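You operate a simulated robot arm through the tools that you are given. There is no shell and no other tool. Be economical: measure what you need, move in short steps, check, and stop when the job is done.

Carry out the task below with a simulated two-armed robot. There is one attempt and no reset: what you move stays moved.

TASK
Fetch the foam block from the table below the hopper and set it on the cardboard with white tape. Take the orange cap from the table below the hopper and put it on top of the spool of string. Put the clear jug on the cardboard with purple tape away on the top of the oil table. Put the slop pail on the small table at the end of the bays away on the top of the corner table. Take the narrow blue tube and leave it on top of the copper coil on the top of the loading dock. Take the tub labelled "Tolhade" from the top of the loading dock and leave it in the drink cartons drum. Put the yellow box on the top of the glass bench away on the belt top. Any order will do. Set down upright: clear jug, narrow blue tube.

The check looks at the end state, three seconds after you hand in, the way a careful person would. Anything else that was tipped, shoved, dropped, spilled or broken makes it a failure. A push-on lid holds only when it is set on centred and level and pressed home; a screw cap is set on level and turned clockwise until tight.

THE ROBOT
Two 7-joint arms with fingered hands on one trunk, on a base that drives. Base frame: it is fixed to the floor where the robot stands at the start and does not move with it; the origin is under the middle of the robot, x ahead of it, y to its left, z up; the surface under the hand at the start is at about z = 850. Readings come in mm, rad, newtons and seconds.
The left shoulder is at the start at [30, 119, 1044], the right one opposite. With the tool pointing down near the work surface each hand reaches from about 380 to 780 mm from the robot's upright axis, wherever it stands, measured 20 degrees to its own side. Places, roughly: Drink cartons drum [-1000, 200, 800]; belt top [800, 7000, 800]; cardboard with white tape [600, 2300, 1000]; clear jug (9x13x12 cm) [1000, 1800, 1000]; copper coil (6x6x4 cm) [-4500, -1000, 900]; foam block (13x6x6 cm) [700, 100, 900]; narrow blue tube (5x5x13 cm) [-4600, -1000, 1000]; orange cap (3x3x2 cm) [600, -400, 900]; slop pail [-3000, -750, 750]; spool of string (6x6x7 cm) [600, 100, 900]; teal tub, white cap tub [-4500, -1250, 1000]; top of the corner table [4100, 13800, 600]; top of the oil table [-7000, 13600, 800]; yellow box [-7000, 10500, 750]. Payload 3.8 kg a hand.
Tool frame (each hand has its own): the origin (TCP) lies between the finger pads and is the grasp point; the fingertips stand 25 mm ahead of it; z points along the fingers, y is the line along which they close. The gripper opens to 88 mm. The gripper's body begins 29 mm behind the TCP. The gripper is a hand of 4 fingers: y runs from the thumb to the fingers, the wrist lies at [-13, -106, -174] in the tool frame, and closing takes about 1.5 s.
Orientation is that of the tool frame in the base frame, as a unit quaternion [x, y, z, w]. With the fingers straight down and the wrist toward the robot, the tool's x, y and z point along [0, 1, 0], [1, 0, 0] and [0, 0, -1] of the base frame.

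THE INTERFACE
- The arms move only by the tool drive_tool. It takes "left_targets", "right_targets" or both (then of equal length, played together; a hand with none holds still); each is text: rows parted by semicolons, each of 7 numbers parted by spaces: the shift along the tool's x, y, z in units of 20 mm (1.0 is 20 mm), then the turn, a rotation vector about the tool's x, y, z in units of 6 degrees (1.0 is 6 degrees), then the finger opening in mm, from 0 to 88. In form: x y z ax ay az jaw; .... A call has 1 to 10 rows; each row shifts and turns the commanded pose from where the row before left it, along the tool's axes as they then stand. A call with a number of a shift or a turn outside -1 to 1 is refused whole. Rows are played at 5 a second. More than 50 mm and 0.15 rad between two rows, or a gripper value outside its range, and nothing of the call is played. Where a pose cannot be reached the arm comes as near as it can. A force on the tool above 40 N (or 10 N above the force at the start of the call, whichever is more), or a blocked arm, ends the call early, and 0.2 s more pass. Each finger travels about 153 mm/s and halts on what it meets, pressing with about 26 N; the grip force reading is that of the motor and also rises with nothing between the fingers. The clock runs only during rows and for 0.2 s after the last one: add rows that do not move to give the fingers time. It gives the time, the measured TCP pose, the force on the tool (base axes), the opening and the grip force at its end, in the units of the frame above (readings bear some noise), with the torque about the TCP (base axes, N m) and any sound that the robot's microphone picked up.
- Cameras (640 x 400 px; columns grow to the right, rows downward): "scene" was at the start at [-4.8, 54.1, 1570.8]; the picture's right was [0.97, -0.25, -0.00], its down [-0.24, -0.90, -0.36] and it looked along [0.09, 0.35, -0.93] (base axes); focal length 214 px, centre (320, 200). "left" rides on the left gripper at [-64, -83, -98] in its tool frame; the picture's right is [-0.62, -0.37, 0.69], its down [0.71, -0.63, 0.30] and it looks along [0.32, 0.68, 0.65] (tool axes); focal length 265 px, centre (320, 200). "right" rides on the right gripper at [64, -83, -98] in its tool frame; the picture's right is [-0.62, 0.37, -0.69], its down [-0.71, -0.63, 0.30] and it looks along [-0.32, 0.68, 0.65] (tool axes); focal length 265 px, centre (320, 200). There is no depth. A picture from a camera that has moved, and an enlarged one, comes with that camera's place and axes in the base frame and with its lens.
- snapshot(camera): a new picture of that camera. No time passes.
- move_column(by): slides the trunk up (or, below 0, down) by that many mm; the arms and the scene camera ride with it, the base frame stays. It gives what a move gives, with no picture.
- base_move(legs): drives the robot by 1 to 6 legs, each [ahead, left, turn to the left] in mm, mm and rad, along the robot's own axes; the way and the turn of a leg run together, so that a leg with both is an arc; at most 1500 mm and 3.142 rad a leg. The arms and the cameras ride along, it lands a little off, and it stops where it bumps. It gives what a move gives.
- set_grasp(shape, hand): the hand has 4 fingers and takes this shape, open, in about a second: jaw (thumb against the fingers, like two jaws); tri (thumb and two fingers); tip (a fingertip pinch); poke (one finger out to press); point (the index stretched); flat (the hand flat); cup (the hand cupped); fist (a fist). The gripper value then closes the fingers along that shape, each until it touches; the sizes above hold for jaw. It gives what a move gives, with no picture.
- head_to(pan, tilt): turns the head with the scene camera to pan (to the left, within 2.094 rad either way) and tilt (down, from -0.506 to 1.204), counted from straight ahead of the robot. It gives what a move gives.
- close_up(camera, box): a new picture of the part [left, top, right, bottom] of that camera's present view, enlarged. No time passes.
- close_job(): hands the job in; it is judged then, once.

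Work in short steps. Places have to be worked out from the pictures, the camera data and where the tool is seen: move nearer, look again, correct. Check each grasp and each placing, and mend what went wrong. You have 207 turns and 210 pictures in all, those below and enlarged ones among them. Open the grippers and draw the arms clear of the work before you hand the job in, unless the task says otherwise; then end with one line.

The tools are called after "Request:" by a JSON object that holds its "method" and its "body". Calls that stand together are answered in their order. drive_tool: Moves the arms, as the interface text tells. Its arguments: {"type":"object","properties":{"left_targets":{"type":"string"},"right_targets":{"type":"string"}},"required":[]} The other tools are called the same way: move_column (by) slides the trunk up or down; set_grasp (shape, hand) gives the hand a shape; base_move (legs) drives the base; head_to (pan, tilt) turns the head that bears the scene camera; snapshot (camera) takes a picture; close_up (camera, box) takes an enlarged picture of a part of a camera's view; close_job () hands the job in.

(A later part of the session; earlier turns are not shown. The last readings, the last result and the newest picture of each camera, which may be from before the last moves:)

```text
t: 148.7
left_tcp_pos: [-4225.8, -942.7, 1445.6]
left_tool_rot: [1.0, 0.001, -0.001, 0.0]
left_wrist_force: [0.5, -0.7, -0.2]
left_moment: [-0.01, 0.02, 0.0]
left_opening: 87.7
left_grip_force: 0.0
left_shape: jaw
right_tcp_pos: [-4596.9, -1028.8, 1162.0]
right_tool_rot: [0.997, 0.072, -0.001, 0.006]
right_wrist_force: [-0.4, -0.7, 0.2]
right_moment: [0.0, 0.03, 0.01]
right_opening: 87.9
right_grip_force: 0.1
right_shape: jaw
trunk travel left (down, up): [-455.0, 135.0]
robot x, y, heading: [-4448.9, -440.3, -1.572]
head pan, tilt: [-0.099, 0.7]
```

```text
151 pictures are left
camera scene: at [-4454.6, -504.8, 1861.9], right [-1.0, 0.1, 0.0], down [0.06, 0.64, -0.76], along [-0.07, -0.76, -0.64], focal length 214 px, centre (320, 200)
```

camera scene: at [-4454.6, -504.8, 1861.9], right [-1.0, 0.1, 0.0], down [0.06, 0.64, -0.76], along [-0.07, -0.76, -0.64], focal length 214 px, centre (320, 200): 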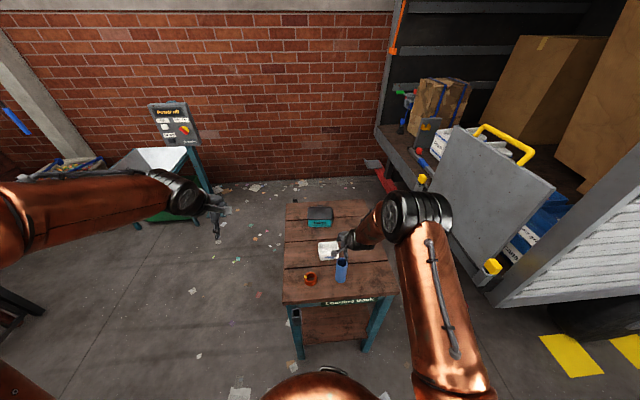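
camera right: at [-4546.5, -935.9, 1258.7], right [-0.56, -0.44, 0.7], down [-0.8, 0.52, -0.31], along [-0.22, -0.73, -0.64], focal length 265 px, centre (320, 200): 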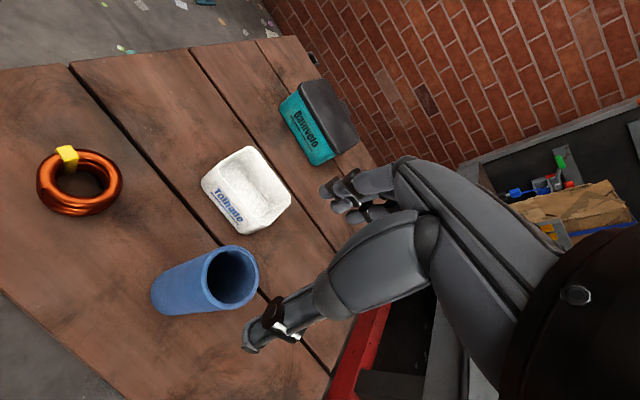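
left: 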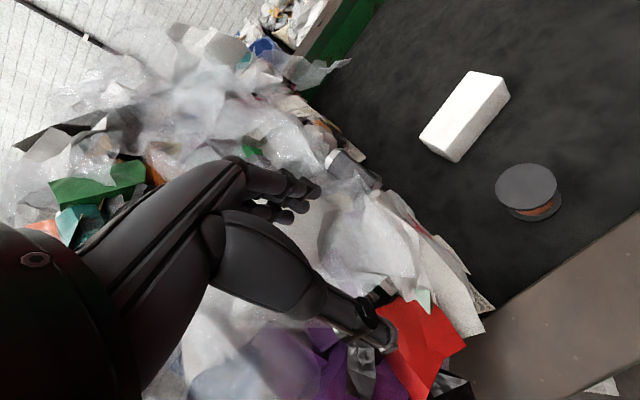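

Two wrist views put the tube top at (-4604,-1027,1054), the coil centre at (-4461,-1027) and the dock top at ≈924. I'll shift 7 mm and descend around the tube.

Request:
{"method": "drive_tool", "body": {"right_targets": "-0.35 -0.1 0 0 0 0 88; 0 0 1 0 0 0 88; 0 0 1 0 0 0 88; 0 0 1 0 0 0 88; 0 0 0 0 0 0 88"}}

Request:
{"method": "snapshot", "body": {"camera": "right"}}

```text
t: 149.9
left_tcp_pos: [-4224.8, -941.0, 1445.4]
left_tool_rot: [1.0, 0.002, -0.001, 0.0]
left_wrist_force: [0.7, 0.6, -1.0]
left_moment: [-0.04, -0.01, 0.02]
left_opening: 87.4
left_grip_force: 0.0
left_shape: jaw
right_tcp_pos: [-4603.3, -1027.6, 1103.2]
right_tool_rot: [0.997, 0.071, 0.0, 0.007]
right_wrist_force: [-0.1, -0.7, 0.0]
right_moment: [-0.01, 0.01, 0.01]
right_opening: 87.7
right_grip_force: 0.0
right_shape: jaw
trunk travel left (down, up): [-455.0, 135.0]
robot x, y, heading: [-4444.4, -438.9, -1.565]
head pan, tilt: [-0.099, 0.7]
```

```text
150 pictures are left
camera right: at [-4552.5, -935.6, 1199.4], right [-0.56, -0.44, 0.7], down [-0.8, 0.52, -0.31], along [-0.22, -0.73, -0.64], focal length 265 px, centre (320, 200)
```

right: 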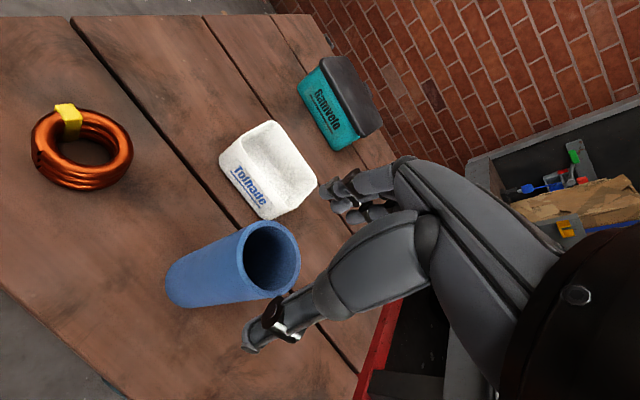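

The tube is centred. I'll descend 70 mm and close.

Request:
{"method": "drive_tool", "body": {"right_targets": "0 0 1 0 0 0 88; 0 0 1 0 0 0 88; 0 0 1 0 0 0 88; 0 0 0.5 0 0 0 88; 0 0 0 0 0 0 70; 0 0 0 0 0 0 50; 0 0 0 0 0 0 40; 0 0 0 0 0 0 40; 0 0 0 0 0 0 40; 0 0 0 0 0 0 40"}}

Request:
{"method": "snapshot", "body": {"camera": "right"}}

```text
t: 152.1
left_tcp_pos: [-4224.8, -942.1, 1445.9]
left_tool_rot: [1.0, 0.003, -0.001, -0.001]
left_wrist_force: [-0.4, -0.3, -0.1]
left_moment: [0.01, 0.02, -0.01]
left_opening: 87.7
left_grip_force: 0.1
left_shape: jaw
right_tcp_pos: [-4604.6, -1030.5, 1032.6]
right_tool_rot: [0.997, 0.071, 0.0, 0.007]
right_wrist_force: [-1.1, 0.3, -0.8]
right_moment: [-0.03, -0.01, 0.0]
right_opening: 40.0
right_grip_force: 25.9
right_shape: jaw
trunk travel left (down, up): [-455.0, 135.0]
robot x, y, heading: [-4448.5, -437.0, -1.565]
head pan, tilt: [-0.099, 0.7]
```

```text
149 pictures are left
camera right: at [-4554.3, -936.5, 1129.0], right [-0.56, -0.44, 0.7], down [-0.8, 0.52, -0.31], along [-0.22, -0.73, -0.64], focal length 265 px, centre (320, 200)
```

right: 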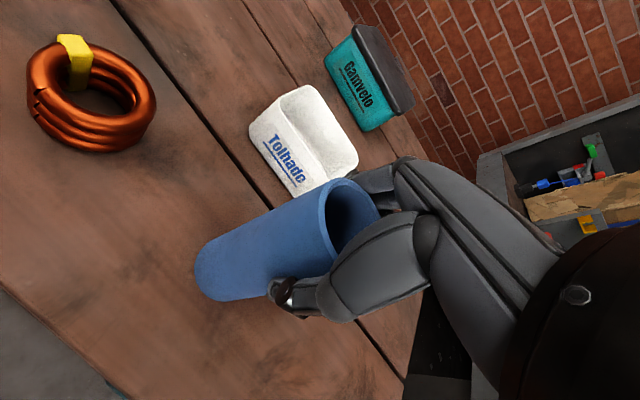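

I'll tighten the grip and lift 80 mm.

Request:
{"method": "drive_tool", "body": {"right_targets": "0 0 0 0 0 0 25; 0 0 0 0 0 0 25; 0 0 -1 0 0 0 25; 0 0 -1 0 0 0 25; 0 0 -1 0 0 0 25; 0 0 -1 0 0 0 25; 0 0 0 0 0 0 25"}}

Request:
{"method": "snapshot", "body": {"camera": "right"}}

Request:
{"method": "snapshot", "body": {"camera": "scene"}}

```text
t: 153.7
left_tcp_pos: [-4224.8, -943.0, 1446.3]
left_tool_rot: [1.0, 0.003, 0.0, -0.001]
left_wrist_force: [-0.2, -0.6, -0.6]
left_moment: [-0.03, 0.01, 0.0]
left_opening: 87.8
left_grip_force: 0.0
left_shape: jaw
right_tcp_pos: [-4605.3, -1027.4, 1112.2]
right_tool_rot: [0.997, 0.071, 0.0, 0.007]
right_wrist_force: [-0.2, 0.3, -0.1]
right_moment: [0.03, -0.01, 0.01]
right_opening: 40.2
right_grip_force: 25.6
right_shape: jaw
trunk travel left (down, up): [-455.0, 135.0]
robot x, y, heading: [-4445.4, -439.8, -1.568]
head pan, tilt: [-0.099, 0.7]
```

```text
148 pictures are left
camera right: at [-4554.4, -935.1, 1209.3], right [-0.56, -0.44, 0.7], down [-0.8, 0.52, -0.31], along [-0.22, -0.73, -0.64], focal length 265 px, centre (320, 200)
```

right: 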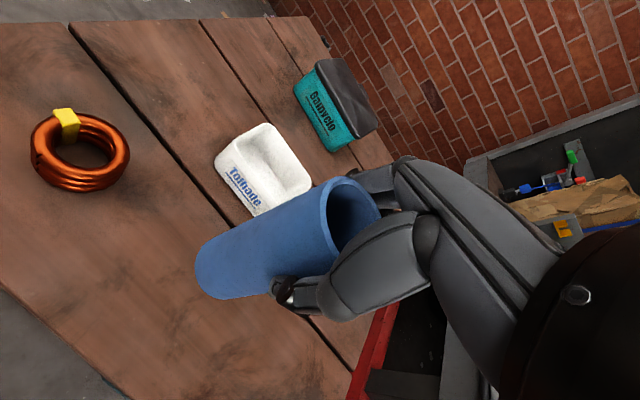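

```text
147 pictures are left
camera scene: at [-4454.7, -505.3, 1861.8], right [-1.0, 0.1, 0.0], down [0.06, 0.64, -0.76], along [-0.07, -0.76, -0.64], focal length 214 px, centre (320, 200)
```

scene: 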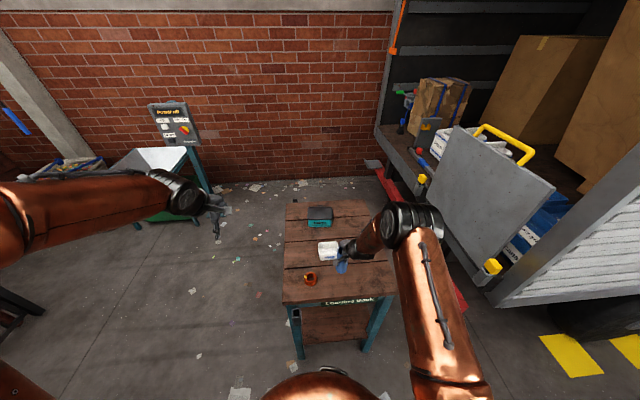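

The tube is held. Before placing, I'll enlarge the coil and its yellow tie.

Request:
{"method": "close_up", "body": {"camera": "right", "box": [10, 90, 160, 210]}}

Request:
{"method": "close_up", "body": {"camera": "right", "box": [190, 160, 400, 330]}}

```text
3.33 times, centred on (85, 150) of right
camera zoom: at [-4554.4, -935.1, 1209.3], right [-0.56, -0.44, 0.7], down [-0.8, 0.52, -0.31], along [-0.22, -0.73, -0.64], focal length 885 px, centre (1103, 367)
```

zoom: 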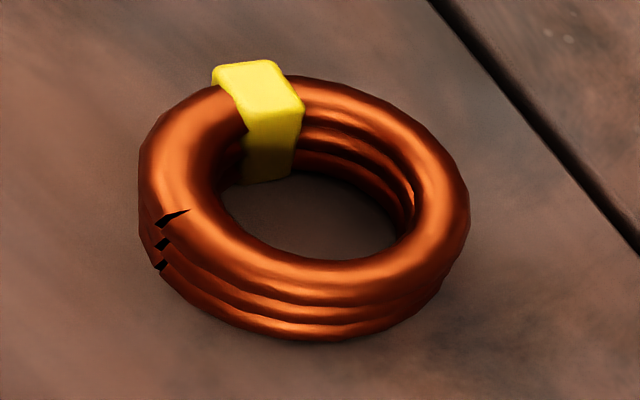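

```text
2.35 times, centred on (295, 245) of right
camera zoom: at [-4554.4, -935.1, 1209.3], right [-0.56, -0.44, 0.7], down [-0.8, 0.52, -0.31], along [-0.22, -0.73, -0.64], focal length 624 px, centre (379, 94)
```

zoom: 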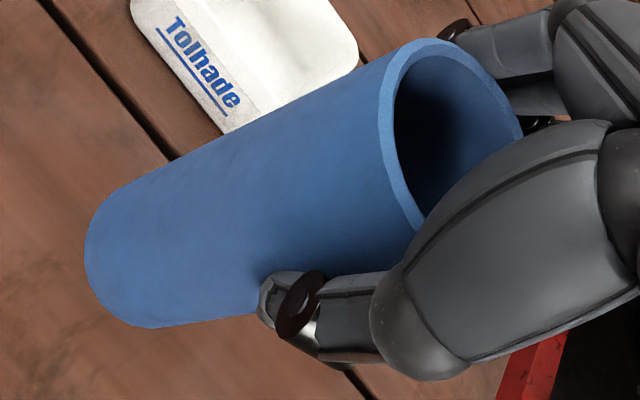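

The coil centre is at (-4461,-1027) with the tie on its +x side. I'll move the tube over it, biased 2 mm away from the tie.

Request:
{"method": "drive_tool", "body": {"right_targets": "1 0.2 0 0 0 0 25; 1 0.2 0 0 0 0 25; 1 0.2 0 0 0 0 25; 1 0.2 0 0 0 0 25; 1 0.15 0 0 0 0 25; 1 0 0 0 0 0 25; 0.98 0 0 0 0 0 25; 0 0 0 0 0 0 25; 0 0 0 0 0 0 25"}}

Request:
{"method": "close_up", "body": {"camera": "right", "box": [120, 130, 400, 340]}}

Request:
{"method": "close_up", "body": {"camera": "scene", "box": [280, 230, 360, 300]}}

```text
t: 155.7
left_tcp_pos: [-4225.0, -942.8, 1444.1]
left_tool_rot: [1.0, 0.002, 0.0, -0.001]
left_wrist_force: [0.1, -1.0, -0.1]
left_moment: [-0.02, -0.02, -0.02]
left_opening: 88.0
left_grip_force: 0.0
left_shape: jaw
right_tcp_pos: [-4463.8, -1028.4, 1112.7]
right_tool_rot: [0.997, 0.071, -0.001, 0.007]
right_wrist_force: [-0.1, -0.7, -0.2]
right_moment: [0.0, -0.02, 0.01]
right_opening: 40.4
right_grip_force: 26.7
right_shape: jaw
trunk travel left (down, up): [-455.0, 135.0]
robot x, y, heading: [-4447.5, -436.3, -1.568]
head pan, tilt: [-0.099, 0.7]
```

```text
1.90 times, centred on (260, 235) of right
camera zoom: at [-4413.0, -934.8, 1209.1], right [-0.56, -0.44, 0.7], down [-0.8, 0.52, -0.31], along [-0.22, -0.73, -0.64], focal length 506 px, centre (434, 133)
```

zoom: 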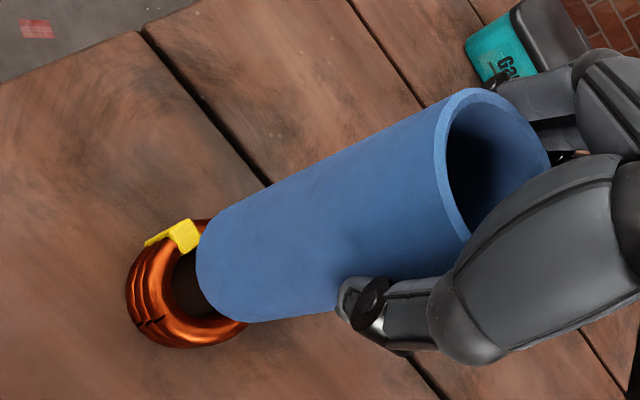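

```text
5.71 times, centred on (320, 265) of scene
camera zoom: at [-4454.4, -504.9, 1861.8], right [-1.0, 0.1, 0.0], down [0.06, 0.64, -0.76], along [-0.07, -0.76, -0.64], focal length 1226 px, centre (320, -171)
```

zoom: 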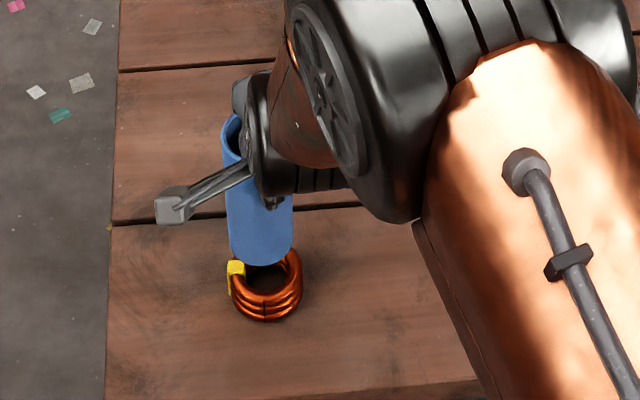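

It's aligned. I'll lower 30 mm, then look.

Request:
{"method": "drive_tool", "body": {"right_targets": "0 0 0.8 0 0 0 25; 0 0 0.7 0 0 0 25; 0 0 0 0 0 0 25"}}

Request:
{"method": "close_up", "body": {"camera": "right", "box": [120, 130, 400, 340]}}

Request:
{"method": "close_up", "body": {"camera": "scene", "box": [280, 230, 360, 300]}}

```text
t: 156.5
left_tcp_pos: [-4225.2, -941.8, 1445.9]
left_tool_rot: [1.0, 0.002, -0.001, 0.0]
left_wrist_force: [0.0, 0.1, 0.5]
left_moment: [0.0, 0.03, -0.01]
left_opening: 87.7
left_grip_force: 0.2
left_shape: jaw
right_tcp_pos: [-4463.4, -1028.5, 1082.0]
right_tool_rot: [0.997, 0.072, 0.0, 0.007]
right_wrist_force: [-0.3, 0.4, 0.3]
right_moment: [-0.01, 0.02, 0.02]
right_opening: 39.8
right_grip_force: 26.2
right_shape: jaw
trunk travel left (down, up): [-455.0, 135.0]
robot x, y, heading: [-4449.4, -441.6, -1.568]
head pan, tilt: [-0.099, 0.7]
```

```text
1.90 times, centred on (260, 235) of right
camera zoom: at [-4412.3, -935.0, 1179.1], right [-0.56, -0.44, 0.7], down [-0.8, 0.52, -0.31], along [-0.22, -0.73, -0.64], focal length 506 px, centre (434, 133)
```

zoom: 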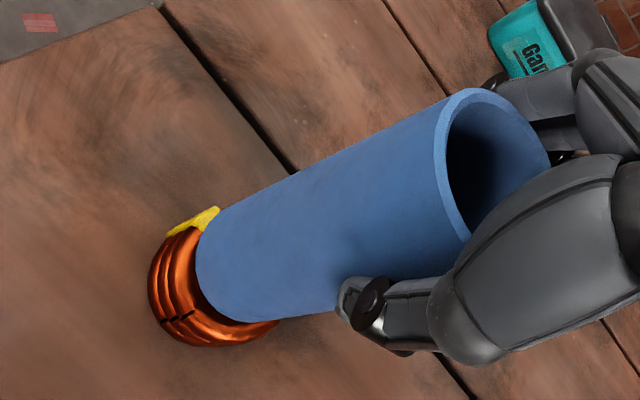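

```text
5.71 times, centred on (320, 265) of scene
camera zoom: at [-4454.4, -504.6, 1861.8], right [-1.0, 0.1, 0.0], down [0.06, 0.64, -0.76], along [-0.07, -0.76, -0.64], focal length 1226 px, centre (320, -171)
```

zoom: 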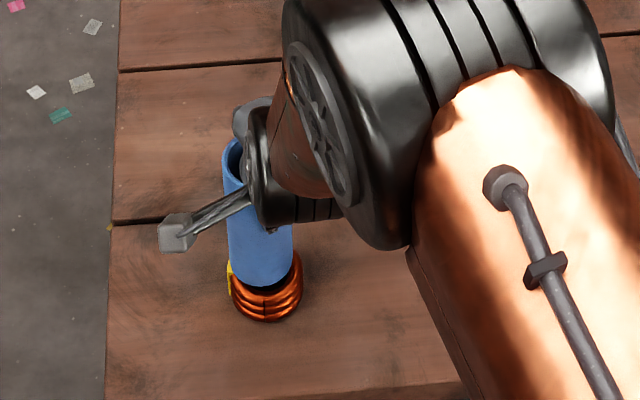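

The tube is about 3 mm toward the tie side, so I'll shift 4.5 mm to -x and lower in small steps.

Request:
{"method": "drive_tool", "body": {"right_targets": "-0.22 0 0 0 0 0 25; 0 0 0.15 0 0 0 25; 0 0 0.1 0 0 0 25; 0 0 0.05 0 0 0 25; 0 0 0 0 0 0 25"}}

Request:
{"method": "close_up", "body": {"camera": "right", "box": [120, 130, 400, 340]}}

Request:
{"method": "close_up", "body": {"camera": "scene", "box": [280, 230, 360, 300]}}

```text
t: 157.7
left_tcp_pos: [-4224.2, -942.9, 1445.3]
left_tool_rot: [1.0, 0.001, 0.0, -0.001]
left_wrist_force: [0.1, -0.2, 0.7]
left_moment: [-0.03, 0.03, -0.01]
left_opening: 87.7
left_grip_force: 0.1
left_shape: jaw
right_tcp_pos: [-4468.2, -1028.9, 1076.0]
right_tool_rot: [0.997, 0.07, -0.001, 0.007]
right_wrist_force: [0.1, -0.1, -0.7]
right_moment: [0.01, -0.02, 0.02]
right_opening: 40.1
right_grip_force: 25.9
right_shape: jaw
trunk travel left (down, up): [-455.0, 135.0]
robot x, y, heading: [-4449.5, -436.6, -1.569]
head pan, tilt: [-0.099, 0.7]
```

```text
1.90 times, centred on (260, 235) of right
camera zoom: at [-4417.5, -936.1, 1172.6], right [-0.56, -0.44, 0.7], down [-0.8, 0.52, -0.31], along [-0.22, -0.73, -0.64], focal length 506 px, centre (434, 133)
```

zoom: 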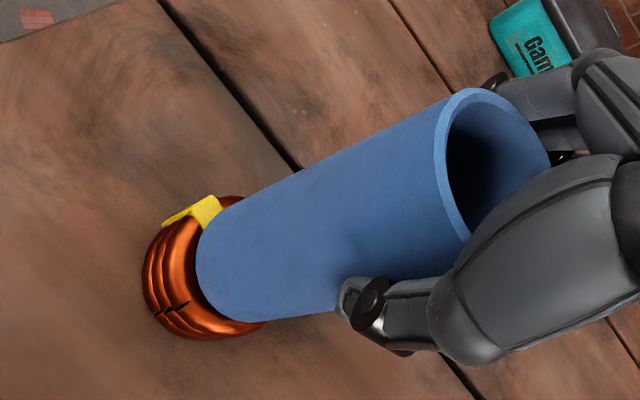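

```text
5.71 times, centred on (320, 265) of scene
camera zoom: at [-4454.4, -504.9, 1861.8], right [-1.0, 0.1, 0.0], down [0.06, 0.64, -0.76], along [-0.07, -0.76, -0.64], focal length 1226 px, centre (320, -171)
```

zoom: 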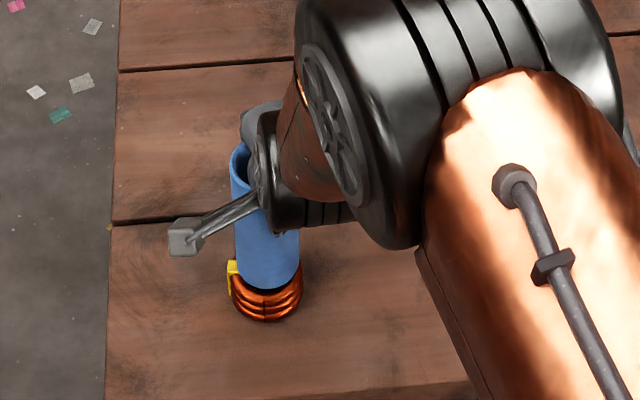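

Now it's centred within about 1 mm with no contact yet. I'll continue down gently.

Request:
{"method": "drive_tool", "body": {"right_targets": "0 0 0.08 0 0 0 25; 0 0 0.08 0 0 0 25; 0 0 0.08 0 0 0 25; 0 0 0 0 0 0 25"}}

Request:
{"method": "close_up", "body": {"camera": "right", "box": [120, 130, 400, 340]}}

```text
t: 158.7
left_tcp_pos: [-4223.7, -943.1, 1445.8]
left_tool_rot: [1.0, 0.002, -0.001, -0.001]
left_wrist_force: [-0.4, -1.0, -0.3]
left_moment: [-0.01, 0.0, -0.02]
left_opening: 87.8
left_grip_force: 0.0
left_shape: jaw
right_tcp_pos: [-4467.9, -1029.8, 1070.3]
right_tool_rot: [0.997, 0.071, 0.0, 0.006]
right_wrist_force: [-0.4, -0.3, -0.7]
right_moment: [-0.01, -0.02, -0.03]
right_opening: 40.1
right_grip_force: 25.4
right_shape: jaw
trunk travel left (down, up): [-455.0, 135.0]
robot x, y, heading: [-4447.4, -441.1, -1.569]
head pan, tilt: [-0.099, 0.7]
```

```text
1.90 times, centred on (260, 235) of right
camera zoom: at [-4417.6, -936.0, 1167.1], right [-0.56, -0.44, 0.7], down [-0.8, 0.52, -0.31], along [-0.22, -0.73, -0.64], focal length 506 px, centre (434, 133)
```

zoom: 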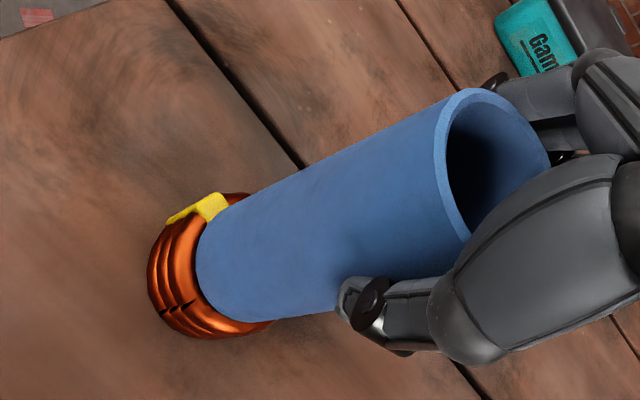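

No contact at 1070. I'll continue another 5 mm.

Request:
{"method": "drive_tool", "body": {"right_targets": "0 0 0.08 0 0 0 25; 0 0 0.08 0 0 0 25; 0 0 0.08 0 0 0 25; 0 0 0 0 0 0 25"}}

Request:
{"method": "close_up", "body": {"camera": "right", "box": [120, 130, 400, 340]}}

Request:
{"method": "close_up", "body": {"camera": "scene", "box": [280, 230, 360, 300]}}

```text
t: 159.7
left_tcp_pos: [-4224.6, -939.7, 1446.3]
left_tool_rot: [1.0, 0.001, -0.001, 0.0]
left_wrist_force: [0.6, 0.8, -0.1]
left_moment: [-0.02, -0.03, -0.03]
left_opening: 87.5
left_grip_force: 0.0
left_shape: jaw
right_tcp_pos: [-4468.7, -1029.6, 1066.7]
right_tool_rot: [0.997, 0.071, -0.001, 0.009]
right_wrist_force: [-0.8, 1.2, 7.9]
right_moment: [0.01, 0.0, -0.01]
right_opening: 39.9
right_grip_force: 26.5
right_shape: jaw
trunk travel left (down, up): [-455.0, 135.0]
robot x, y, heading: [-4451.4, -436.8, -1.567]
head pan, tilt: [-0.099, 0.7]
```

```text
1.90 times, centred on (260, 235) of right
camera zoom: at [-4417.3, -936.1, 1163.7], right [-0.56, -0.44, 0.7], down [-0.8, 0.52, -0.31], along [-0.22, -0.73, -0.64], focal length 506 px, centre (434, 133)
```

zoom: 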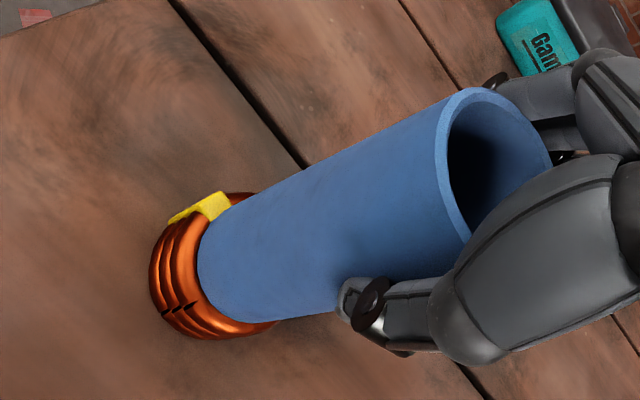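

```text
5.71 times, centred on (320, 265) of scene
camera zoom: at [-4454.6, -503.8, 1861.9], right [-1.0, 0.1, 0.0], down [0.06, 0.64, -0.77], along [-0.07, -0.76, -0.64], focal length 1226 px, centre (320, -171)
```

zoom: 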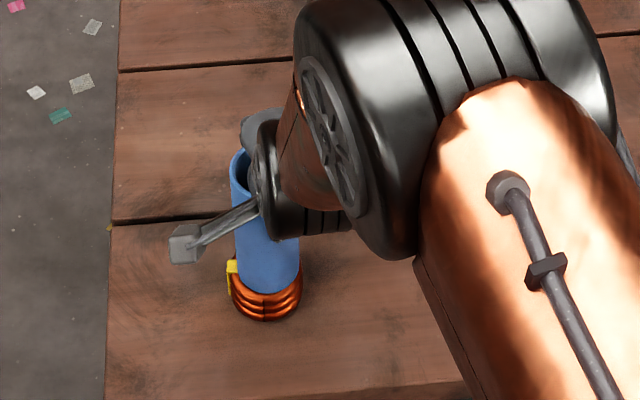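

Contact at about 8 N. I'll ease off slightly and open slowly without lifting, then check.

Request:
{"method": "drive_tool", "body": {"right_targets": "0 0 -0.05 0 0 0 25; 0 0 0 0 0 0 41; 0 0 0 0 0 0 44; 0 0 0 0 0 0 50; 0 0 0 0 0 0 60; 0 0 0 0 0 0 75; 0 0 0 0 0 0 88; 0 0 0 0 0 0 88"}}

Request:
{"method": "close_up", "body": {"camera": "right", "box": [120, 130, 400, 340]}}

Request:
{"method": "close_up", "body": {"camera": "scene", "box": [280, 230, 360, 300]}}

```text
t: 161.5
left_tcp_pos: [-4225.3, -941.9, 1445.9]
left_tool_rot: [1.0, 0.001, -0.001, -0.001]
left_wrist_force: [-0.4, -0.2, -1.1]
left_moment: [-0.03, -0.01, -0.01]
left_opening: 87.5
left_grip_force: 0.1
left_shape: jaw
right_tcp_pos: [-4468.0, -1029.9, 1066.4]
right_tool_rot: [0.997, 0.071, 0.0, 0.007]
right_wrist_force: [0.5, 0.0, -0.6]
right_moment: [-0.01, 0.0, 0.03]
right_opening: 88.0
right_grip_force: 0.1
right_shape: jaw
trunk travel left (down, up): [-455.0, 135.0]
robot x, y, heading: [-4448.2, -436.9, -1.566]
head pan, tilt: [-0.099, 0.7]
```

```text
1.90 times, centred on (260, 235) of right
camera zoom: at [-4417.2, -936.7, 1163.9], right [-0.56, -0.44, 0.7], down [-0.8, 0.52, -0.31], along [-0.22, -0.73, -0.64], focal length 506 px, centre (434, 133)
```

zoom: 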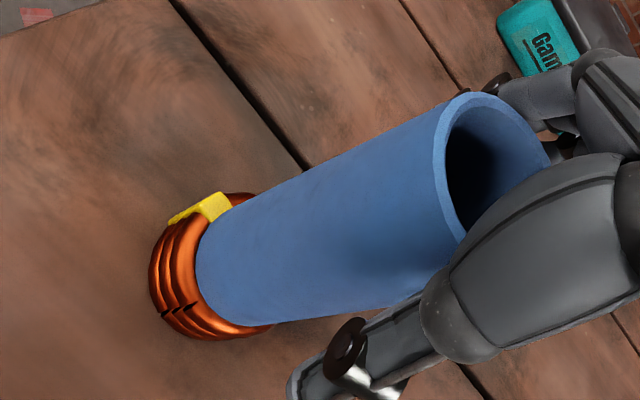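

```text
5.71 times, centred on (320, 265) of scene
camera zoom: at [-4454.4, -504.9, 1861.8], right [-1.0, 0.1, 0.0], down [0.06, 0.64, -0.76], along [-0.07, -0.76, -0.64], focal length 1226 px, centre (320, -171)
```

zoom: 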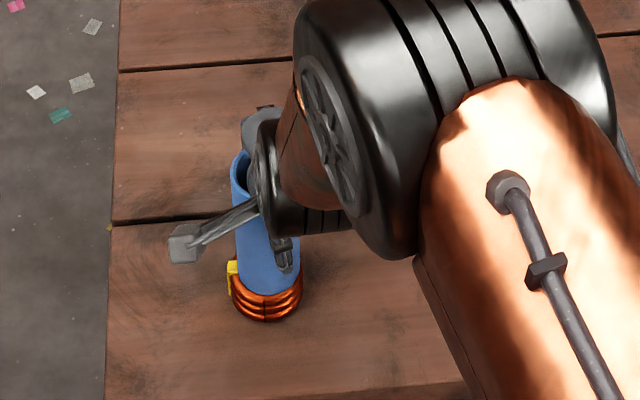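

It stands. I'll rise straight up and verify.

Request:
{"method": "drive_tool", "body": {"right_targets": "0 0 -0.3 0 0 0 88; 0 0 -0.5 0 0 0 88; 0 0 -1 0 0 0 88; 0 0 -1 0 0 0 88; 0 0 -1 0 0 0 88; 0 0 -1 0 0 0 88; 0 0 0 0 0 0 88"}}

Request:
{"method": "snapshot", "body": {"camera": "right"}}

Request:
{"method": "close_up", "body": {"camera": "scene", "box": [280, 230, 360, 300]}}

```text
t: 163.1
left_tcp_pos: [-4224.6, -942.2, 1444.3]
left_tool_rot: [1.0, 0.002, -0.001, 0.0]
left_wrist_force: [0.3, -0.4, -0.6]
left_moment: [0.02, 0.0, 0.03]
left_opening: 87.8
left_grip_force: 0.0
left_shape: jaw
right_tcp_pos: [-4468.3, -1027.2, 1161.1]
right_tool_rot: [0.997, 0.071, 0.0, 0.007]
right_wrist_force: [-0.4, 0.7, 0.4]
right_moment: [0.01, 0.05, -0.03]
right_opening: 88.0
right_grip_force: 0.1
right_shape: jaw
trunk travel left (down, up): [-455.0, 135.0]
robot x, y, heading: [-4448.0, -438.5, -1.568]
head pan, tilt: [-0.099, 0.7]
```

```text
133 pictures are left
camera right: at [-4417.6, -934.5, 1259.1], right [-0.56, -0.44, 0.7], down [-0.8, 0.52, -0.31], along [-0.22, -0.73, -0.64], focal length 265 px, centre (320, 200)
```

right: 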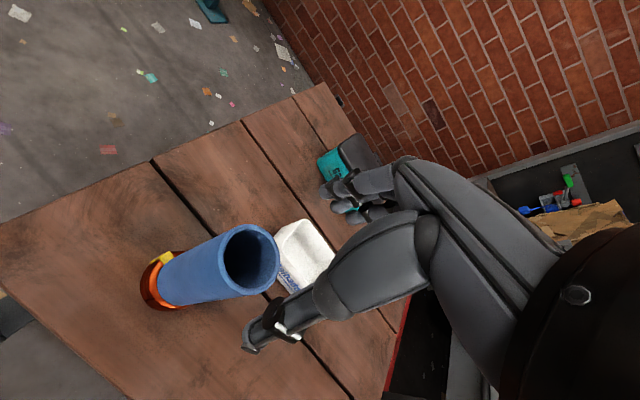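

```text
5.71 times, centred on (320, 265) of scene
camera zoom: at [-4454.5, -505.1, 1861.8], right [-1.0, 0.1, 0.0], down [0.06, 0.64, -0.76], along [-0.07, -0.76, -0.64], focal length 1226 px, centre (320, -171)
```

zoom: 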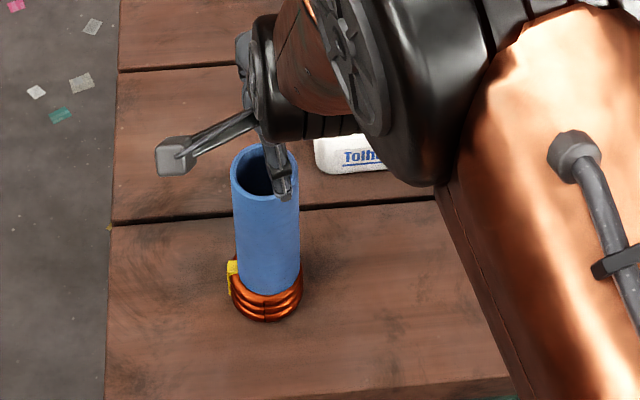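

The tube stands on the coil. Next is the Tolhade tub: I'll move the hand above it for a closer look.

Request:
{"method": "base_move", "body": {"legs": [[60, -20, 0]]}}

Request:
{"method": "drive_tool", "body": {"right_targets": "-1 0.8 0 0 0 0 88; -1 0.8 0 0 0 0 88; -1 0.8 0 0 0 0 88; -1 0.8 0 0 0 0 88; -0.6 0.3 0 0 0 0 88; 0 0 0 0 0 0 88"}}

Request:
{"method": "snapshot", "body": {"camera": "right"}}

```text
t: 164.0
left_tcp_pos: [-4243.0, -998.7, 1447.0]
left_tool_rot: [1.0, 0.001, -0.001, 0.001]
left_wrist_force: [0.1, 0.5, -0.3]
left_moment: [0.0, 0.03, -0.02]
left_opening: 87.5
left_grip_force: 0.1
left_shape: jaw
right_tcp_pos: [-4487.0, -1083.8, 1163.2]
right_tool_rot: [0.997, 0.071, 0.0, 0.009]
right_wrist_force: [1.2, 0.9, 0.1]
right_moment: [0.0, 0.01, -0.01]
right_opening: 87.7
right_grip_force: 0.1
right_shape: jaw
trunk travel left (down, up): [-455.0, 135.0]
robot x, y, heading: [-4466.2, -499.0, -1.567]
head pan, tilt: [-0.099, 0.7]
```

```text
t: 165.4
left_tcp_pos: [-4244.4, -1002.2, 1445.4]
left_tool_rot: [1.0, 0.001, -0.001, -0.001]
left_wrist_force: [0.0, 0.7, 0.1]
left_moment: [0.0, -0.02, 0.01]
left_opening: 87.9
left_grip_force: 0.0
left_shape: jaw
right_tcp_pos: [-4568.6, -1169.9, 1163.8]
right_tool_rot: [0.997, 0.072, 0.0, 0.007]
right_wrist_force: [-0.2, 0.8, 0.6]
right_moment: [0.0, 0.04, 0.0]
right_opening: 87.6
right_grip_force: 0.1
right_shape: jaw
trunk travel left (down, up): [-455.0, 135.0]
robot x, y, heading: [-4468.1, -497.7, -1.574]
head pan, tilt: [-0.099, 0.7]
```

```text
131 pictures are left
camera right: at [-4517.7, -1077.5, 1260.1], right [-0.56, -0.44, 0.7], down [-0.8, 0.52, -0.31], along [-0.22, -0.73, -0.64], focal length 265 px, centre (320, 200)
```

right: 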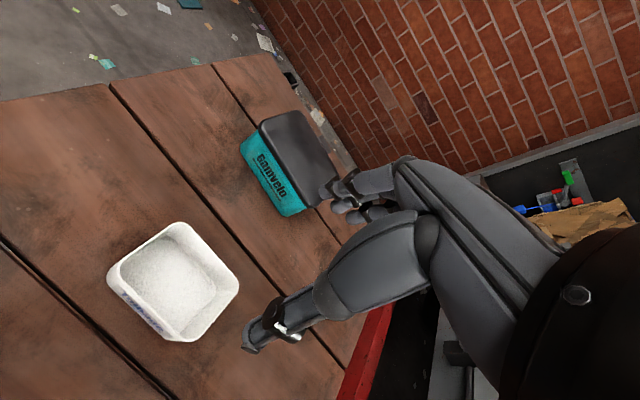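

The tub rim is about 90×69 mm, centred at (-4559,-1166), top z≈980. I'll square the hand up and descend to just above.

Request:
{"method": "drive_tool", "body": {"right_targets": "0 0 0 0 0 0.7 88; 0 0 0 0 0 0.66 88; 0.48 -0.2 1 0 0 0 88; 0 0 1 0 0 0 88; 0 0 1 0 0 0 88; 0 0 1 0 0 0 88; 0 0 1 0 0 0 88; 0 0 1 0 0 0 88; 0 0 0 0 0 0 88"}}

Request:
{"method": "snapshot", "body": {"camera": "right"}}

```text
t: 167.4
left_tcp_pos: [-4244.6, -1001.8, 1444.8]
left_tool_rot: [1.0, 0.001, -0.001, 0.001]
left_wrist_force: [0.6, -0.9, -0.9]
left_moment: [0.02, -0.01, 0.02]
left_opening: 87.6
left_grip_force: 0.1
left_shape: jaw
right_tcp_pos: [-4558.7, -1165.9, 1041.2]
right_tool_rot: [1.0, -0.001, 0.0, 0.008]
right_wrist_force: [-0.3, 0.3, 0.2]
right_moment: [0.01, 0.01, 0.03]
right_opening: 87.7
right_grip_force: 0.1
right_shape: jaw
trunk travel left (down, up): [-455.0, 135.0]
robot x, y, heading: [-4468.7, -501.3, -1.569]
head pan, tilt: [-0.099, 0.7]
```

```text
130 pictures are left
camera right: at [-4495.9, -1081.4, 1138.8], right [-0.62, -0.36, 0.7], down [-0.71, 0.63, -0.31], along [-0.32, -0.69, -0.64], focal length 265 px, centre (320, 200)
```

right: 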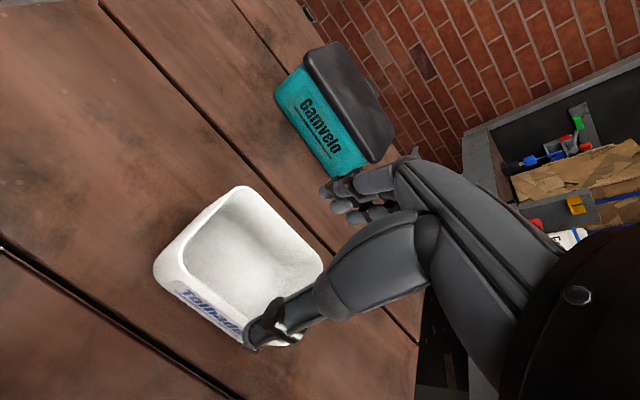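

The fit is close (88 mm vs ≈72 mm). I'll shift 2 mm further out and descend gently to check.

Request:
{"method": "drive_tool", "body": {"right_targets": "0 0.1 0.8 0 0 0 88; 0 0 0.8 0 0 0 88; 0 0 0.6 0 0 0 88; 0 0 0 0 0 0 88"}}

Request:
{"method": "snapshot", "body": {"camera": "right"}}

```text
t: 168.4
left_tcp_pos: [-4244.5, -1002.2, 1445.2]
left_tool_rot: [1.0, 0.001, -0.001, 0.0]
left_wrist_force: [-0.1, -0.5, 1.0]
left_moment: [0.01, 0.03, -0.01]
left_opening: 87.8
left_grip_force: 0.1
left_shape: jaw
right_tcp_pos: [-4558.3, -1168.6, 998.0]
right_tool_rot: [1.0, 0.0, 0.001, 0.007]
right_wrist_force: [-0.9, 0.4, -0.1]
right_moment: [0.02, 0.02, -0.03]
right_opening: 87.6
right_grip_force: 0.1
right_shape: jaw
trunk travel left (down, up): [-455.0, 135.0]
robot x, y, heading: [-4467.0, -495.3, -1.568]
head pan, tilt: [-0.099, 0.7]
```

```text
129 pictures are left
camera right: at [-4495.1, -1084.6, 1095.4], right [-0.62, -0.36, 0.7], down [-0.71, 0.63, -0.31], along [-0.32, -0.69, -0.64], focal length 265 px, centre (320, 200)
```

right: 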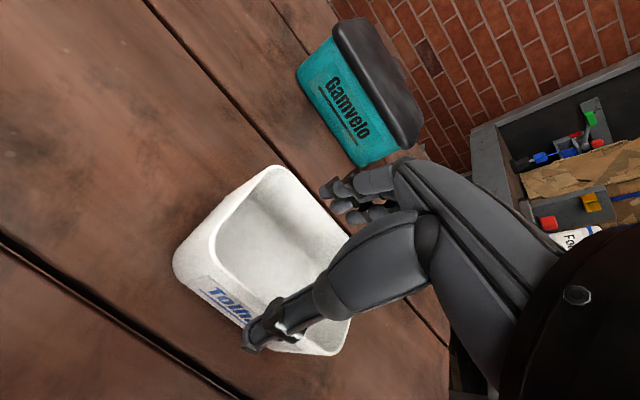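

Clear so far. I'll go down another 22 mm and close.

Request:
{"method": "drive_tool", "body": {"right_targets": "0 0 0.5 0 0 0 88; 0 0 0.6 0 0 0 88; 0 0 0 0 0 0 80; 0 0 0 0 0 0 70; 0 0 0 0 0 0 60; 0 0 0 0 0 0 50; 0 0 0 0 0 0 50; 0 0 0 0 0 0 50"}}

Request:
{"method": "snapshot", "body": {"camera": "right"}}

```text
t: 170.2
left_tcp_pos: [-4244.6, -1001.9, 1446.3]
left_tool_rot: [1.0, 0.001, -0.001, 0.0]
left_wrist_force: [-0.6, 0.0, -0.3]
left_moment: [-0.01, 0.01, 0.0]
left_opening: 87.8
left_grip_force: 0.1
left_shape: jaw
right_tcp_pos: [-4559.7, -1170.7, 976.6]
right_tool_rot: [1.0, 0.0, 0.001, 0.008]
right_wrist_force: [0.0, -0.2, 4.6]
right_moment: [-0.09, 0.01, 0.08]
right_opening: 68.7
right_grip_force: 25.6
right_shape: jaw
trunk travel left (down, up): [-455.0, 135.0]
robot x, y, heading: [-4464.2, -501.1, -1.569]
head pan, tilt: [-0.099, 0.7]
```

```text
128 pictures are left
camera right: at [-4494.8, -1085.6, 1074.3], right [-0.62, -0.36, 0.7], down [-0.71, 0.63, -0.31], along [-0.32, -0.69, -0.64], focal length 265 px, centre (320, 200)
```

right: 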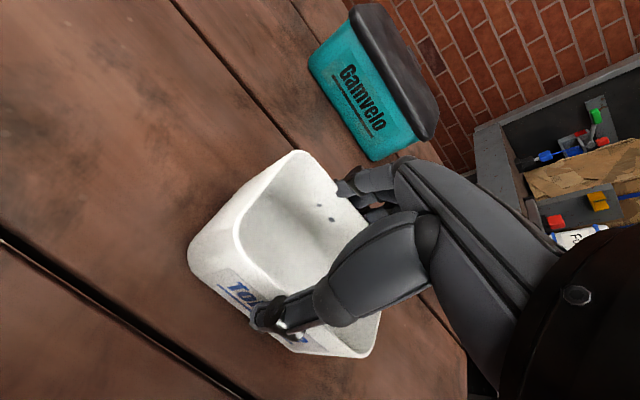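

Gripped at 69 mm. I'll lift 100 mm and check.

Request:
{"method": "drive_tool", "body": {"right_targets": "0 0 -0.5 0 0 0 45; 0 0 -1 0 0 0 45; 0 0 -1 0 0 0 45; 0 0 -1 0 0 0 45; 0 0 -1 0 0 0 45; 0 0 -1 0 0 0 45; 0 0 -1 0 0 0 45"}}

Request:
{"method": "move_column", "body": {"by": 130}}

Request:
{"method": "snapshot", "body": {"camera": "right"}}

```text
t: 171.8
left_tcp_pos: [-4244.9, -1001.0, 1446.3]
left_tool_rot: [1.0, 0.001, -0.001, 0.0]
left_wrist_force: [-0.3, 0.4, 0.6]
left_moment: [-0.01, -0.01, 0.02]
left_opening: 87.8
left_grip_force: 0.1
left_shape: jaw
right_tcp_pos: [-4557.4, -1166.9, 1106.3]
right_tool_rot: [1.0, -0.001, 0.001, 0.007]
right_wrist_force: [-0.2, -0.1, -0.4]
right_moment: [-0.01, 0.03, 0.02]
right_opening: 68.6
right_grip_force: 25.7
right_shape: jaw
trunk travel left (down, up): [-455.0, 135.0]
robot x, y, heading: [-4467.0, -500.6, -1.576]
head pan, tilt: [-0.099, 0.7]
```

```text
t: 173.4
left_tcp_pos: [-4243.7, -1001.6, 1575.5]
left_tool_rot: [1.0, 0.001, -0.001, -0.001]
left_wrist_force: [1.4, 0.4, 0.6]
left_moment: [-0.02, -0.03, -0.03]
left_opening: 87.5
left_grip_force: 0.1
left_shape: jaw
right_tcp_pos: [-4558.0, -1168.9, 1237.1]
right_tool_rot: [1.0, 0.0, 0.001, 0.007]
right_wrist_force: [-0.8, -0.2, 0.3]
right_moment: [-0.01, -0.02, -0.01]
right_opening: 68.4
right_grip_force: 26.1
right_shape: jaw
trunk travel left (down, up): [-585.0, 5.0]
robot x, y, heading: [-4464.8, -502.9, -1.57]
head pan, tilt: [-0.099, 0.7]
```

```text
127 pictures are left
camera right: at [-4495.0, -1083.7, 1334.1], right [-0.62, -0.36, 0.7], down [-0.71, 0.63, -0.31], along [-0.32, -0.69, -0.64], focal length 265 px, centre (320, 200)
```

right: 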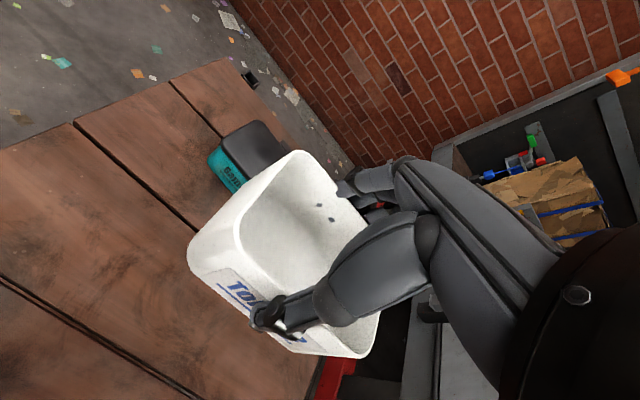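

The tub is held. I'll back off and look at the slop pail to decide how to hold it.

Request:
{"method": "base_move", "body": {"legs": [[-450, 0, 0], [0, 400, 0.6]]}}

Request:
{"method": "head_to", "body": {"pan": 0.45, "tilt": 0.75}}

Request:
{"method": "snapshot", "body": {"camera": "scene"}}

```text
t: 178.2
left_tcp_pos: [-3628.9, -217.9, 1575.8]
left_tool_rot: [0.955, 0.297, 0.0, -0.001]
left_wrist_force: [0.1, -0.2, 0.1]
left_moment: [0.02, 0.0, 0.01]
left_opening: 87.7
left_grip_force: 0.1
left_shape: jaw
right_tcp_pos: [-3794.9, -531.4, 1236.9]
right_tool_rot: [0.956, 0.294, 0.004, 0.006]
right_wrist_force: [0.0, -0.1, -0.2]
right_moment: [-0.01, 0.0, 0.03]
right_opening: 68.5
right_grip_force: 26.3
right_shape: jaw
trunk travel left (down, up): [-585.0, 5.0]
robot x, y, heading: [-4097.4, 71.9, -0.969]
head pan, tilt: [-0.099, 0.7]
```

```text
t: 179.2
left_tcp_pos: [-3628.0, -217.1, 1575.9]
left_tool_rot: [0.955, 0.296, 0.0, 0.001]
left_wrist_force: [0.2, 0.0, -0.1]
left_moment: [-0.02, -0.01, 0.03]
left_opening: 87.7
left_grip_force: 0.0
left_shape: jaw
right_tcp_pos: [-3793.3, -531.2, 1237.0]
right_tool_rot: [0.955, 0.295, 0.002, 0.007]
right_wrist_force: [0.2, 0.2, -0.3]
right_moment: [0.04, 0.02, -0.01]
right_opening: 68.5
right_grip_force: 25.7
right_shape: jaw
trunk travel left (down, up): [-585.0, 5.0]
robot x, y, heading: [-4094.1, 74.0, -0.962]
head pan, tilt: [0.45, 0.75]
```

```text
126 pictures are left
camera scene: at [-4033.4, 47.9, 1987.5], right [-0.49, -0.87, 0.0], down [-0.59, 0.34, -0.73], along [0.64, -0.36, -0.68], focal length 214 px, centre (320, 200)
```

scene: 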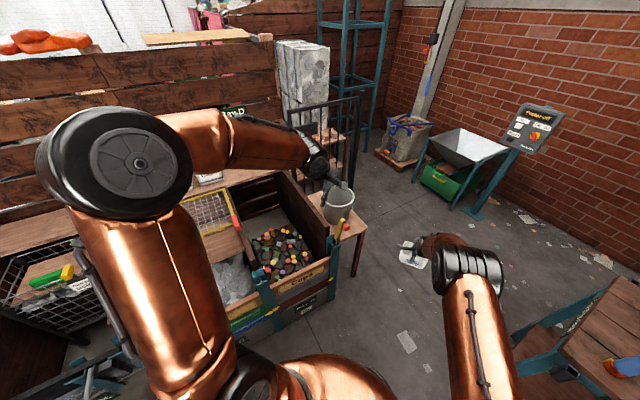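

The pail is at (338,205). I'll zoom in.

Request:
{"method": "close_up", "body": {"camera": "scene", "box": [295, 170, 385, 250]}}

```text
5.00 times, centred on (340, 210) of scene
camera zoom: at [-4033.4, 47.9, 1987.5], right [-0.49, -0.87, 0.0], down [-0.59, 0.34, -0.73], along [0.64, -0.36, -0.68], focal length 1072 px, centre (220, 150)
```

zoom: 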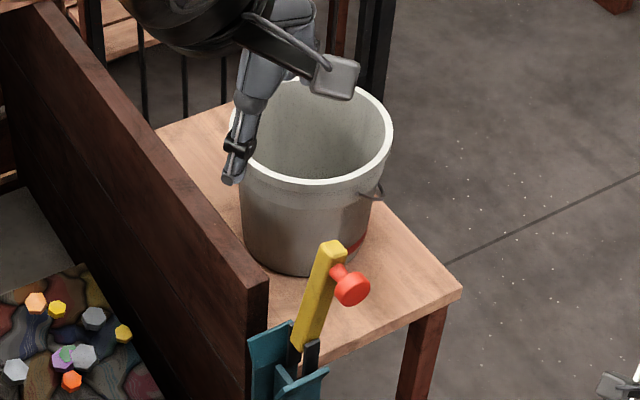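

The pail's rim is ≈230 mm across at z≈840 with no usable handle, so I'll take it two-handed later. Now I'll carry the tub to the drum, driving back around.

Request:
{"method": "base_move", "body": {"legs": [[0, 0, 2.53], [1500, 0, 0], [1500, 0, 0], [400, 0, 0]]}}

```text
t: 201.7
left_tcp_pos: [-4147.4, 3974.1, 1576.2]
left_tool_rot: [0.023, 1.0, 0.0, 0.002]
left_wrist_force: [-0.4, 0.5, -0.5]
left_moment: [0.02, 0.0, -0.02]
left_opening: 87.5
left_grip_force: 0.1
left_shape: jaw
right_tcp_pos: [-3824.6, 4126.9, 1237.8]
right_tool_rot: [0.024, 1.0, 0.008, 0.0]
right_wrist_force: [-0.5, 0.0, -0.6]
right_moment: [0.04, 0.0, -0.01]
right_opening: 67.4
right_grip_force: 26.1
right_shape: jaw
trunk travel left (down, up): [-585.0, 5.0]
robot x, y, heading: [-3951.2, 3467.0, 1.527]
head pan, tilt: [0.45, 0.75]
```

I'll continue around to the aisle.

Request:
{"method": "base_move", "body": {"legs": [[0, -900, 0.044], [600, -700, 0], [450, -600, 0], [0, -1480, 0], [0, 0, 1.57]]}}

Request:
{"method": "snapshot", "body": {"camera": "right"}}

```text
t: 225.2
left_tcp_pos: [-773.3, 4171.1, 1575.3]
left_tool_rot: [-0.701, 0.713, 0.001, 0.001]
left_wrist_force: [0.3, 0.4, 0.1]
left_moment: [0.0, -0.04, 0.03]
left_opening: 87.7
left_grip_force: 0.1
left_shape: jaw
right_tcp_pos: [-935.0, 4489.0, 1236.6]
right_tool_rot: [-0.7, 0.714, 0.004, -0.006]
right_wrist_force: [0.5, 0.2, -0.4]
right_moment: [0.0, -0.01, 0.06]
right_opening: 67.5
right_grip_force: 26.0
right_shape: jaw
trunk travel left (down, up): [-585.0, 5.0]
robot x, y, heading: [-266.3, 4386.8, 3.124]
head pan, tilt: [0.45, 0.75]
```

```text
124 pictures are left
camera right: at [-852.0, 4422.7, 1334.2], right [-0.35, 0.63, 0.7], down [0.64, 0.7, -0.31], along [-0.69, 0.34, -0.64], focal length 265 px, centre (320, 200)
```

right: 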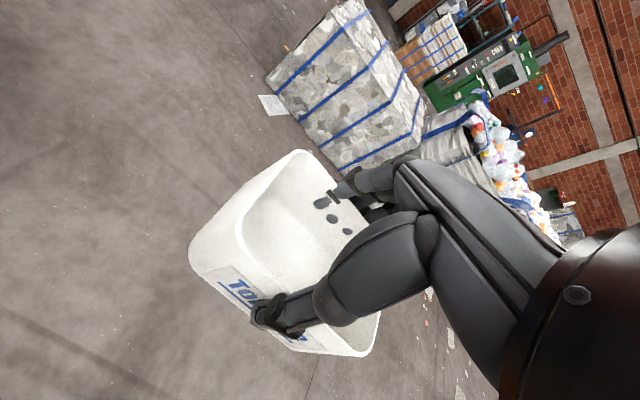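

The tub is still firmly held. I'll drive south along the aisle to the drink cartons drum.

Request:
{"method": "base_move", "body": {"legs": [[0, 1450, 0.017], [0, 1450, 0], [0, 1150, 0]]}}

Request:
{"method": "head_to", "body": {"pan": 0, "tilt": 0.8}}

Request:
{"method": "snapshot", "body": {"camera": "scene"}}

```text
t: 244.9
left_tcp_pos: [-932.6, 155.5, 1575.5]
left_tool_rot: [-0.669, 0.743, 0.001, 0.002]
left_wrist_force: [-0.6, -0.2, -0.5]
left_moment: [-0.04, 0.02, 0.01]
left_opening: 87.9
left_grip_force: 0.0
left_shape: jaw
right_tcp_pos: [-1064.9, 483.9, 1238.0]
right_tool_rot: [-0.668, 0.744, 0.005, -0.004]
right_wrist_force: [-0.2, 0.2, -0.3]
right_moment: [0.02, 0.02, 0.0]
right_opening: 67.5
right_grip_force: 25.6
right_shape: jaw
trunk travel left (down, up): [-585.0, 5.0]
robot x, y, heading: [-410.0, 324.6, 3.033]
head pan, tilt: [0.45, 0.75]
stopped in leg 3: the robot was blocked; the commanded pose is now the measured one
```

```text
t: 245.8
left_tcp_pos: [-932.8, 157.1, 1576.6]
left_tool_rot: [-0.668, 0.744, 0.001, 0.0]
left_wrist_force: [0.1, -0.1, -0.1]
left_moment: [-0.04, 0.0, -0.03]
left_opening: 87.9
left_grip_force: 0.0
left_shape: jaw
right_tcp_pos: [-1064.0, 485.6, 1237.2]
right_tool_rot: [-0.668, 0.745, 0.005, -0.006]
right_wrist_force: [-0.5, 0.5, -0.8]
right_moment: [-0.03, 0.02, 0.0]
right_opening: 67.8
right_grip_force: 26.0
right_shape: jaw
trunk travel left (down, up): [-585.0, 5.0]
robot x, y, heading: [-409.2, 325.5, 3.042]
head pan, tilt: [0.0, 0.799]
```

```text
123 pictures are left
camera scene: at [-469.5, 330.1, 1983.6], right [0.1, 0.99, 0.0], down [0.71, -0.07, -0.7], along [-0.69, 0.07, -0.72], focal length 214 px, centre (320, 200)
```

scene: 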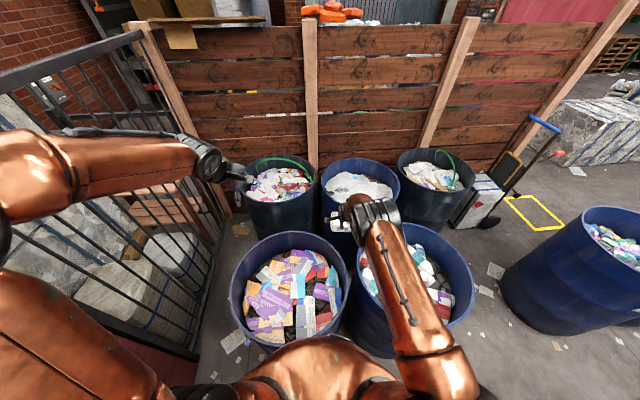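

The robot touched a drum while drifting. The drink-cartons drum is the front-left one at about (-921,246). I'll back away, straighten and slide so the tub is over it.

Request:
{"method": "base_move", "body": {"legs": [[-150, 0, 0], [0, 0, 0.1], [0, 160, 0]]}}

Request:
{"method": "snapshot", "body": {"camera": "scene"}}

Request:
{"method": "snapshot", "body": {"camera": "right"}}

```text
t: 248.7
left_tcp_pos: [-762.0, -68.2, 1574.8]
left_tool_rot: [-0.705, 0.709, 0.0, 0.0]
left_wrist_force: [-0.4, 0.5, 0.2]
left_moment: [0.01, 0.01, -0.01]
left_opening: 87.7
left_grip_force: 0.1
left_shape: jaw
right_tcp_pos: [-927.7, 245.7, 1237.8]
right_tool_rot: [-0.704, 0.71, 0.004, -0.006]
right_wrist_force: [0.7, 0.2, -0.9]
right_moment: [-0.01, -0.03, 0.0]
right_opening: 67.4
right_grip_force: 25.3
right_shape: jaw
trunk travel left (down, up): [-585.0, 5.0]
robot x, y, heading: [-259.7, 148.9, 3.138]
head pan, tilt: [0.0, 0.799]
```

```text
122 pictures are left
camera scene: at [-319.3, 150.9, 1983.6], right [0.0, 1.0, 0.0], down [0.72, 0.0, -0.7], along [-0.7, 0.0, -0.72], focal length 214 px, centre (320, 200)
```

scene: 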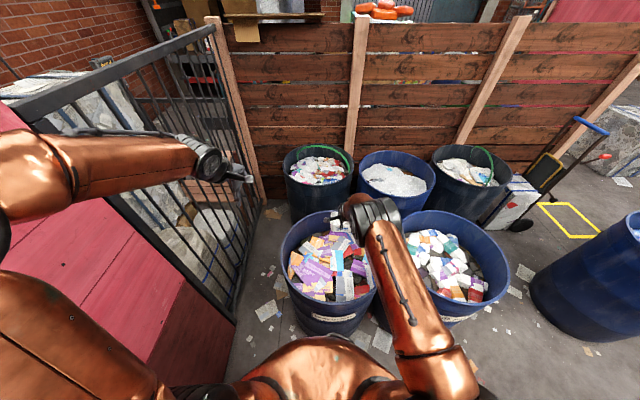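

```text
121 pictures are left
camera right: at [-844.0, 180.7, 1334.2], right [-0.35, 0.62, 0.7], down [0.63, 0.71, -0.32], along [-0.69, 0.33, -0.64], focal length 265 px, centre (320, 200)
```

right: 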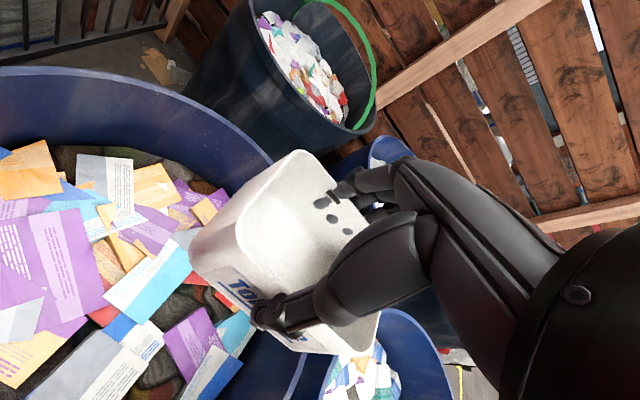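

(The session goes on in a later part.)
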